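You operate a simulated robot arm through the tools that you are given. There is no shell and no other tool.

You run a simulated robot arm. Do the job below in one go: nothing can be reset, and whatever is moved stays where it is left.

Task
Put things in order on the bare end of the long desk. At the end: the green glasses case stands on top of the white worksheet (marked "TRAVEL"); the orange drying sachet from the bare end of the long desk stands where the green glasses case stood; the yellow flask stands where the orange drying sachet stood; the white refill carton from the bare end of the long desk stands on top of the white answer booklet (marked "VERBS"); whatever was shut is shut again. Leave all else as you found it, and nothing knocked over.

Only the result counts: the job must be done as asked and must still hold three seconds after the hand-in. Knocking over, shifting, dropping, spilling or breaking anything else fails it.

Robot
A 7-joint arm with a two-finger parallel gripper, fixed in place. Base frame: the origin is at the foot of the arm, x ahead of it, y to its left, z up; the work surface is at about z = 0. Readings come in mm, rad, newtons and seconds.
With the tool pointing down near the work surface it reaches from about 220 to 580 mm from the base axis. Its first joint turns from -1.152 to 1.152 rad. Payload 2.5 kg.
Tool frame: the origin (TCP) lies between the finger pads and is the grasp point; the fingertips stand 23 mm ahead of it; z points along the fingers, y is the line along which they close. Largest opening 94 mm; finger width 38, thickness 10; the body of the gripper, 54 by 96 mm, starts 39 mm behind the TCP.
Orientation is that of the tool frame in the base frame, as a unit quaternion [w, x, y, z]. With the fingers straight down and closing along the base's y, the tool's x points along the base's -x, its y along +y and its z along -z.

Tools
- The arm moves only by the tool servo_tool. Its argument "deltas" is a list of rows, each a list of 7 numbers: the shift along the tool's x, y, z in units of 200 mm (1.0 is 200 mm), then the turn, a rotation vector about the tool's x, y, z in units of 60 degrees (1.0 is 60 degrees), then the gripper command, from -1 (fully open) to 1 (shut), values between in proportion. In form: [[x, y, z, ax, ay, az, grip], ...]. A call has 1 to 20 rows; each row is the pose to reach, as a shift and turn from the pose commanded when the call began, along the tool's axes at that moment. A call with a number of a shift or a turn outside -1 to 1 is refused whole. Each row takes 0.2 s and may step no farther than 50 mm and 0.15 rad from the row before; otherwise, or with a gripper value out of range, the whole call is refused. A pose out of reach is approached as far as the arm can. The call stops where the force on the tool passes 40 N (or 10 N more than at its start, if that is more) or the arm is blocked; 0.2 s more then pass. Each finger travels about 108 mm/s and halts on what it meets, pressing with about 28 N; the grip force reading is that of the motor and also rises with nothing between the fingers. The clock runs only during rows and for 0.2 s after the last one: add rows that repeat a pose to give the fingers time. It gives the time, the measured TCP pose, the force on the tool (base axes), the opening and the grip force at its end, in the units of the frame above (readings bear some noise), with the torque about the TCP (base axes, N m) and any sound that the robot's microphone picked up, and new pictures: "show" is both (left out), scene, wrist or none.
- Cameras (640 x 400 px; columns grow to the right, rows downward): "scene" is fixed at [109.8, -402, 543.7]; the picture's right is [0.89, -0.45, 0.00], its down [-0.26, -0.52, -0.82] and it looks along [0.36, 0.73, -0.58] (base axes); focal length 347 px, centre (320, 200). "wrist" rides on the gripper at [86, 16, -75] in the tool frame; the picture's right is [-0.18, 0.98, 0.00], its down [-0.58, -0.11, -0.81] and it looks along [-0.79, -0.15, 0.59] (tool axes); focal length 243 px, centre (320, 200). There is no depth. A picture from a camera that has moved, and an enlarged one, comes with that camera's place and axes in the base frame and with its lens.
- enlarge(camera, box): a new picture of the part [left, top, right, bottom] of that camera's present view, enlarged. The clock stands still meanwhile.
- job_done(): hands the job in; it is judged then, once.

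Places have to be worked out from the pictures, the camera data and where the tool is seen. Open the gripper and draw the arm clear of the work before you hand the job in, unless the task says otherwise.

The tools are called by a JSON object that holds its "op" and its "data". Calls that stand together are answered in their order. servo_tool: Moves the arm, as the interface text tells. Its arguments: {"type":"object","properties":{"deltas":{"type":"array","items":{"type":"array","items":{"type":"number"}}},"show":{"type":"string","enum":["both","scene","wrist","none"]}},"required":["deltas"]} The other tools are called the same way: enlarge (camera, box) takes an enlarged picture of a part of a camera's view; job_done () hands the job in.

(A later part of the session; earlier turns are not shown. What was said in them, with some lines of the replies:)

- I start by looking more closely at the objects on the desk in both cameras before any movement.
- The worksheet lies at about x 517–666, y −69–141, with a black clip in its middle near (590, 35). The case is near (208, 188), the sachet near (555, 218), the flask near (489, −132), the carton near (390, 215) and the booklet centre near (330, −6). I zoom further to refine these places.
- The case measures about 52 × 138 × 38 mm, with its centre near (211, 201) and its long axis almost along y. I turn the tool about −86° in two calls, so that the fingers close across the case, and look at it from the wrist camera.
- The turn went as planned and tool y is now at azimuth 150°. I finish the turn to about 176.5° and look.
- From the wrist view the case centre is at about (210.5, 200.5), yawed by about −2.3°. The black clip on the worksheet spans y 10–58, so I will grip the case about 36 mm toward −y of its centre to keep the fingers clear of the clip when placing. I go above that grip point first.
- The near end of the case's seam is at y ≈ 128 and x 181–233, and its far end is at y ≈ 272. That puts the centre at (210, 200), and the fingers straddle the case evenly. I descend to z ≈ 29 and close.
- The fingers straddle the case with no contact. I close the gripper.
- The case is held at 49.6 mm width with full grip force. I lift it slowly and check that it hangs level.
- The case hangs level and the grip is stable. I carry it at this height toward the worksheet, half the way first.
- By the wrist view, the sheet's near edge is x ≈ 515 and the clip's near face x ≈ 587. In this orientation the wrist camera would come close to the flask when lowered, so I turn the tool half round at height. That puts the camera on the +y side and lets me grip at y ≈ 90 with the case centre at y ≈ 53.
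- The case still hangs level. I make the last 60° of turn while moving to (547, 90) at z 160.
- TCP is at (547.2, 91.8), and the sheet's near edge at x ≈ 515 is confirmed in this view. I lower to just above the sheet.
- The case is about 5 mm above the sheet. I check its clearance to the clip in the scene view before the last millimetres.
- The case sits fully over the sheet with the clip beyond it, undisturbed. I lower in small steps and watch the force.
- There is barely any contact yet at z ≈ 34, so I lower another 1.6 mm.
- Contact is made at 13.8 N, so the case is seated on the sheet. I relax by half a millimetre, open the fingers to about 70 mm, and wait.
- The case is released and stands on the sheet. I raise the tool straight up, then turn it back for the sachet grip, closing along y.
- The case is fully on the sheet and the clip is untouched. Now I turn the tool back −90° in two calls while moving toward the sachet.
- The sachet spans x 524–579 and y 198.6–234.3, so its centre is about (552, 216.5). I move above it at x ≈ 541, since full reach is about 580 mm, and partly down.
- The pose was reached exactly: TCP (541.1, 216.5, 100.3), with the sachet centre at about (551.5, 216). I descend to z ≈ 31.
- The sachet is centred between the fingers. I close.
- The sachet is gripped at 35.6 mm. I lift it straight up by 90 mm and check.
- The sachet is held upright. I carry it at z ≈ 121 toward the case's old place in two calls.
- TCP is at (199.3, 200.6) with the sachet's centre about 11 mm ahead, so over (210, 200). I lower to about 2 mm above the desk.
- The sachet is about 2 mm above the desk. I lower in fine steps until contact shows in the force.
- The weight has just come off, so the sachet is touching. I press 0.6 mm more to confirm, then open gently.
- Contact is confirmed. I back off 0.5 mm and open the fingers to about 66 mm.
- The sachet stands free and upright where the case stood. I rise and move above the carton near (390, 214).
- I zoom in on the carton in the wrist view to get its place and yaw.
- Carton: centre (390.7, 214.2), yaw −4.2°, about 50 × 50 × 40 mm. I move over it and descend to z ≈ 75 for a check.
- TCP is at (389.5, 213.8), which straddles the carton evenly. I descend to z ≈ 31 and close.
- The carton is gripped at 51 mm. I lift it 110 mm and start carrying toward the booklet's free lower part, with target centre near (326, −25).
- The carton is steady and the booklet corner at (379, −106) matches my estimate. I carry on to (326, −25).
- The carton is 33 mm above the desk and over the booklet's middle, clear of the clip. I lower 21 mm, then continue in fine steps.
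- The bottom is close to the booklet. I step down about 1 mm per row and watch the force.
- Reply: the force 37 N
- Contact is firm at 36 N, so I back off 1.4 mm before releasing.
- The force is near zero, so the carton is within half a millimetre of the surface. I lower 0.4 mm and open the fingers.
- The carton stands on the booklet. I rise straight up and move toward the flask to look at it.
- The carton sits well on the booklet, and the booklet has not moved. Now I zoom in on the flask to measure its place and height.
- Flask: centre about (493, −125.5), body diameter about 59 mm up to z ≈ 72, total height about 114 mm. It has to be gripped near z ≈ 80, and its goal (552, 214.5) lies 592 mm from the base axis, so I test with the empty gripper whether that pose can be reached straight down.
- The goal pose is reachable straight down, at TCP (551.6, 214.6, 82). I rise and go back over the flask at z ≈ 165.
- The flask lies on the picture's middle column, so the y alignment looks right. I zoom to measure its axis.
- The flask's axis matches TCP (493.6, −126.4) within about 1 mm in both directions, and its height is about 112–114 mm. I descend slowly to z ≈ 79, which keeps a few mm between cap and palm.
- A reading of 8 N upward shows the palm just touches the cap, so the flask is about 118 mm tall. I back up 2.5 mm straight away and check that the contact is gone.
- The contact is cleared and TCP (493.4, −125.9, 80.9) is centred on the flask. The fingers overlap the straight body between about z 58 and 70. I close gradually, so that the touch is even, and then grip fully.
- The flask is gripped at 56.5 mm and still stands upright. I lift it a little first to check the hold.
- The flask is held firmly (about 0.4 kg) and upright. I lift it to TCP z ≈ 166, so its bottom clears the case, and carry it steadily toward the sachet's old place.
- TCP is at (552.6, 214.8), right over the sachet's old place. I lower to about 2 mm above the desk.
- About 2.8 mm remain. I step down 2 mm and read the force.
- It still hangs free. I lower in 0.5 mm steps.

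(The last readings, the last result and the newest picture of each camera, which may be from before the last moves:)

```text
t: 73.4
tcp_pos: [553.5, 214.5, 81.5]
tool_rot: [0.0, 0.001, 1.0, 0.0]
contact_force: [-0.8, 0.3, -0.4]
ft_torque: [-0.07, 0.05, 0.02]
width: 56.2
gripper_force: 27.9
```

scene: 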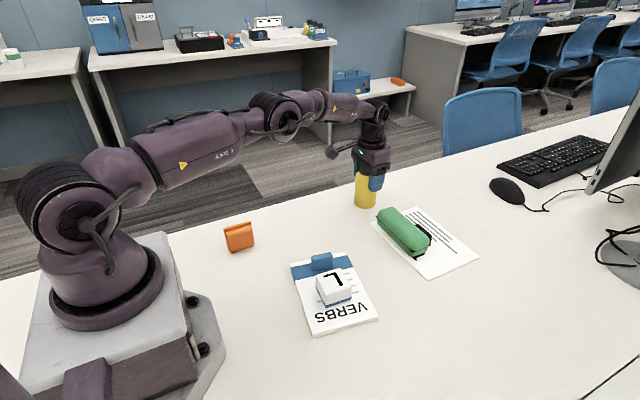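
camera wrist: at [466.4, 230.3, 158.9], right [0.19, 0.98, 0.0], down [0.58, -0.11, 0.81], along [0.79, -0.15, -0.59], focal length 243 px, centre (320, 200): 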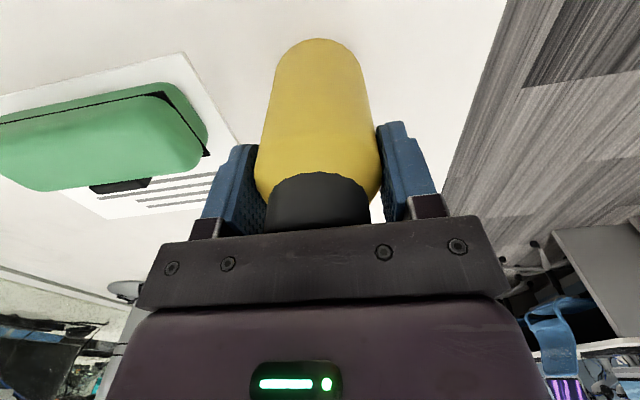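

The desk now carries the flask's weight. I open the fingers evenly and look.

{"op": "servo_tool", "data": {"deltas": [[0, 0, 0, 0, 0, 0, -0.15], [0, 0, 0, 0, 0, 0, -0.25], [0, 0, 0, 0, 0, 0, -0.4], [0, 0, 0, 0, 0, 0, -0.7], [0, 0, 0, 0, 0, 0, -1], [0, 0, 0, 0, 0, 0, -1]]}}

{"op": "enlarge", "data": {"camera": "scene", "box": [320, 140, 420, 220]}}

```text
t: 74.8
tcp_pos: [554.0, 214.4, 80.2]
tool_rot: [-0.001, 0.002, 1.0, -0.001]
contact_force: [0.1, 0.3, 0.4]
ft_torque: [-0.02, 0.01, 0.03]
width: 93.8
gripper_force: 0.1
camera wrist: at [466.5, 230.4, 155.9], right [0.19, 0.98, 0.0], down [0.58, -0.11, 0.81], along [0.79, -0.15, -0.59], focal length 243 px, centre (320, 200)
```

scene: 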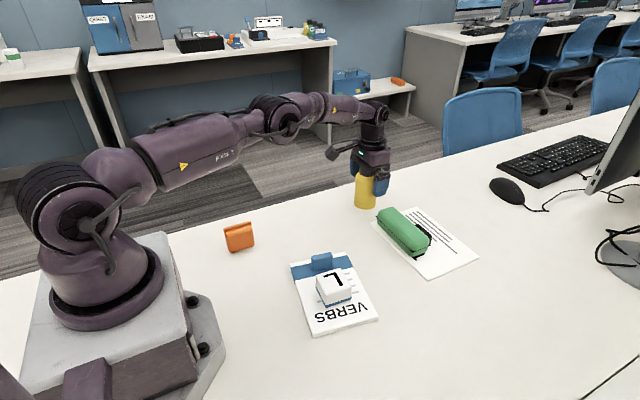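
wrist: 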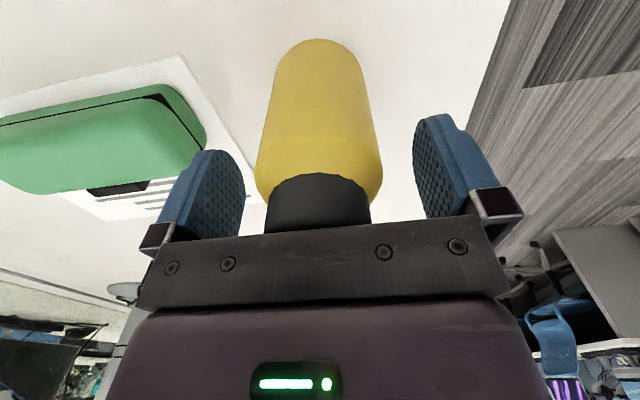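

```text
5.00 times, centred on (370, 180) of scene
camera zoom: at [109.8, -402.0, 543.7], right [0.89, -0.45, 0.0], down [-0.26, -0.52, -0.82], along [0.36, 0.73, -0.58], focal length 1737 px, centre (70, 300)
```

zoom: 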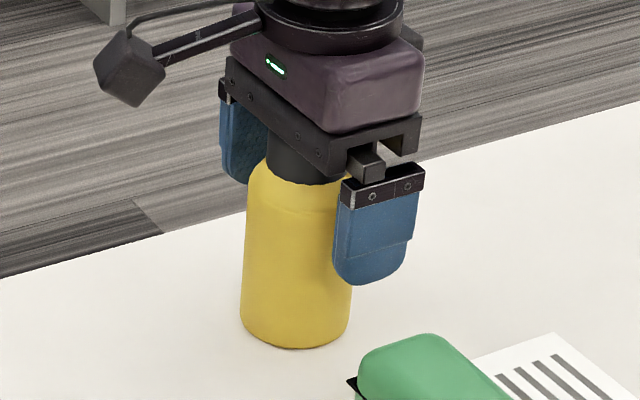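

The flask stands upright and free. I raise the arm straight up and then withdraw toward its starting place.

{"op": "servo_tool", "data": {"deltas": [[0, 0, -0.05, 0, 0, 0, -1], [0, 0, -0.15, 0, 0, 0, -1], [0, 0, -0.3, 0, 0, 0, -1], [0, 0, -0.45, 0, 0, 0, -1], [0, 0, -0.6, 0, 0, 0, -1], [0.1, -0.03, -0.7, 0, 0, 0, -1], [0.25, -0.08, -0.75, 0, 0, 0, -1], [0.45, -0.15, -0.8, 0, 0, 0, -1], [0.65, -0.2, -0.85, 0, 0, 0, -1], [0.85, -0.28, -0.9, 0, 0, 0, -1], [1.0, -0.33, -0.9, 0, 0, 0, -1], [1.0, -0.33, -0.9, 0, 0, 0, -1]]}}

{"op": "enlarge", "data": {"camera": "scene", "box": [320, 150, 480, 280]}}

{"op": "enlarge", "data": {"camera": "scene", "box": [200, 200, 400, 345]}}

```text
t: 77.4
tcp_pos: [351.7, 149.1, 261.5]
tool_rot: [0.0, 0.001, 1.0, 0.0]
contact_force: [0.0, 0.7, 0.5]
ft_torque: [-0.02, -0.02, 0.04]
width: 93.8
gripper_force: 0.1
camera wrist: at [265.9, 163.9, 336.5], right [0.19, 0.98, 0.0], down [0.58, -0.11, 0.81], along [0.79, -0.15, -0.59], focal length 243 px, centre (320, 200)
```

scene: 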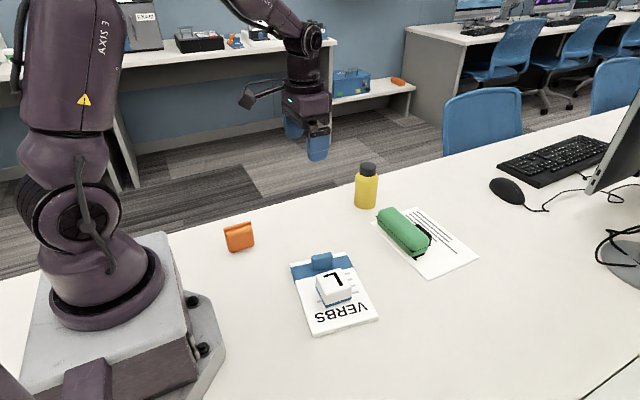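
wrist: 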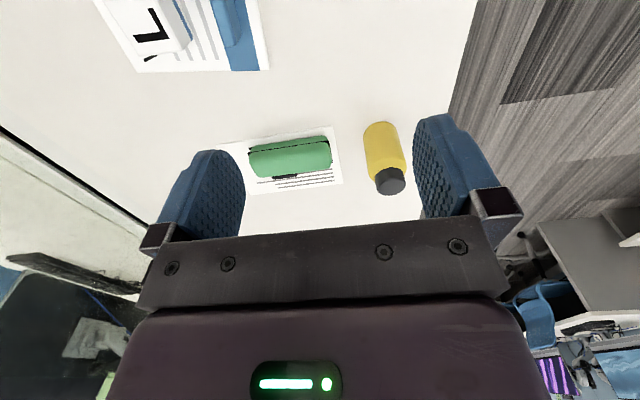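

```text
3.08 times, centred on (400, 215) of scene
camera zoom: at [109.8, -402.0, 543.7], right [0.89, -0.45, 0.0], down [-0.26, -0.52, -0.82], along [0.36, 0.73, -0.58], focal length 1069 px, centre (74, 154)
```

zoom: 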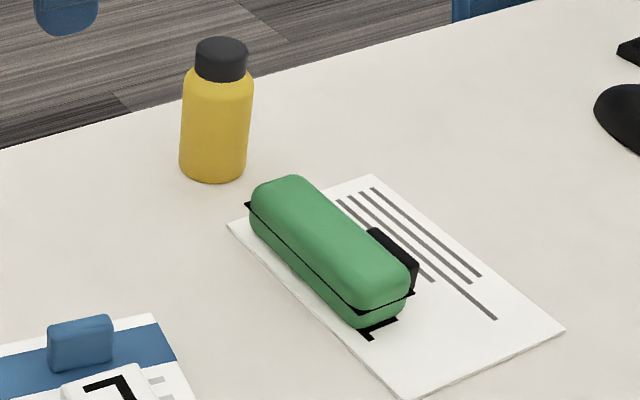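

```text
2.76 times, centred on (300, 272) of scene
camera zoom: at [109.8, -402.0, 543.7], right [0.89, -0.45, 0.0], down [-0.26, -0.52, -0.82], along [0.36, 0.73, -0.58], focal length 958 px, centre (375, 0)
```

zoom: 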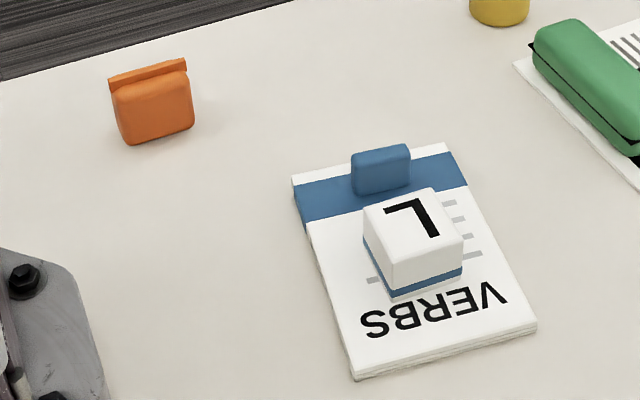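

Everything stands as asked. The case is shut on the TRAVEL sheet, the sachet is where the case stood, the flask is where the sachet stood, and the carton is on the VERBS booklet. Sheet and booklet have not moved, the gripper is open and the arm is clear, so I hand the job in.

{"op": "job_done", "data": {}}

```text
The job is handed in.
```

The job is handed in, with all four items where you asked. In the last pictures everything was upright and nothing else had moved.

- **Green glasses case:** it stands fully on the "TRAVEL" worksheet, beside the black clip and still shut.
- **Orange drying sachet:** it stands at about (210, 201), where the case's centre was.
- **Yellow flask:** it stands upright at about (552, 214.5), where the sachet was. While I was lowering for the grip, the palm touched its cap with about 8 N; I backed off and the flask did not shift.
- **White refill carton:** it sits on the "VERBS" booklet, clear of the blue clip. It was pressed down at about 36 N for a moment on contact, and the booklet did not move.

The positions are my estimates from the pictures, good to a few millimetres. Nothing was opened along the way, so nothing needed shutting. The gripper is open and the arm is clear of the desk.
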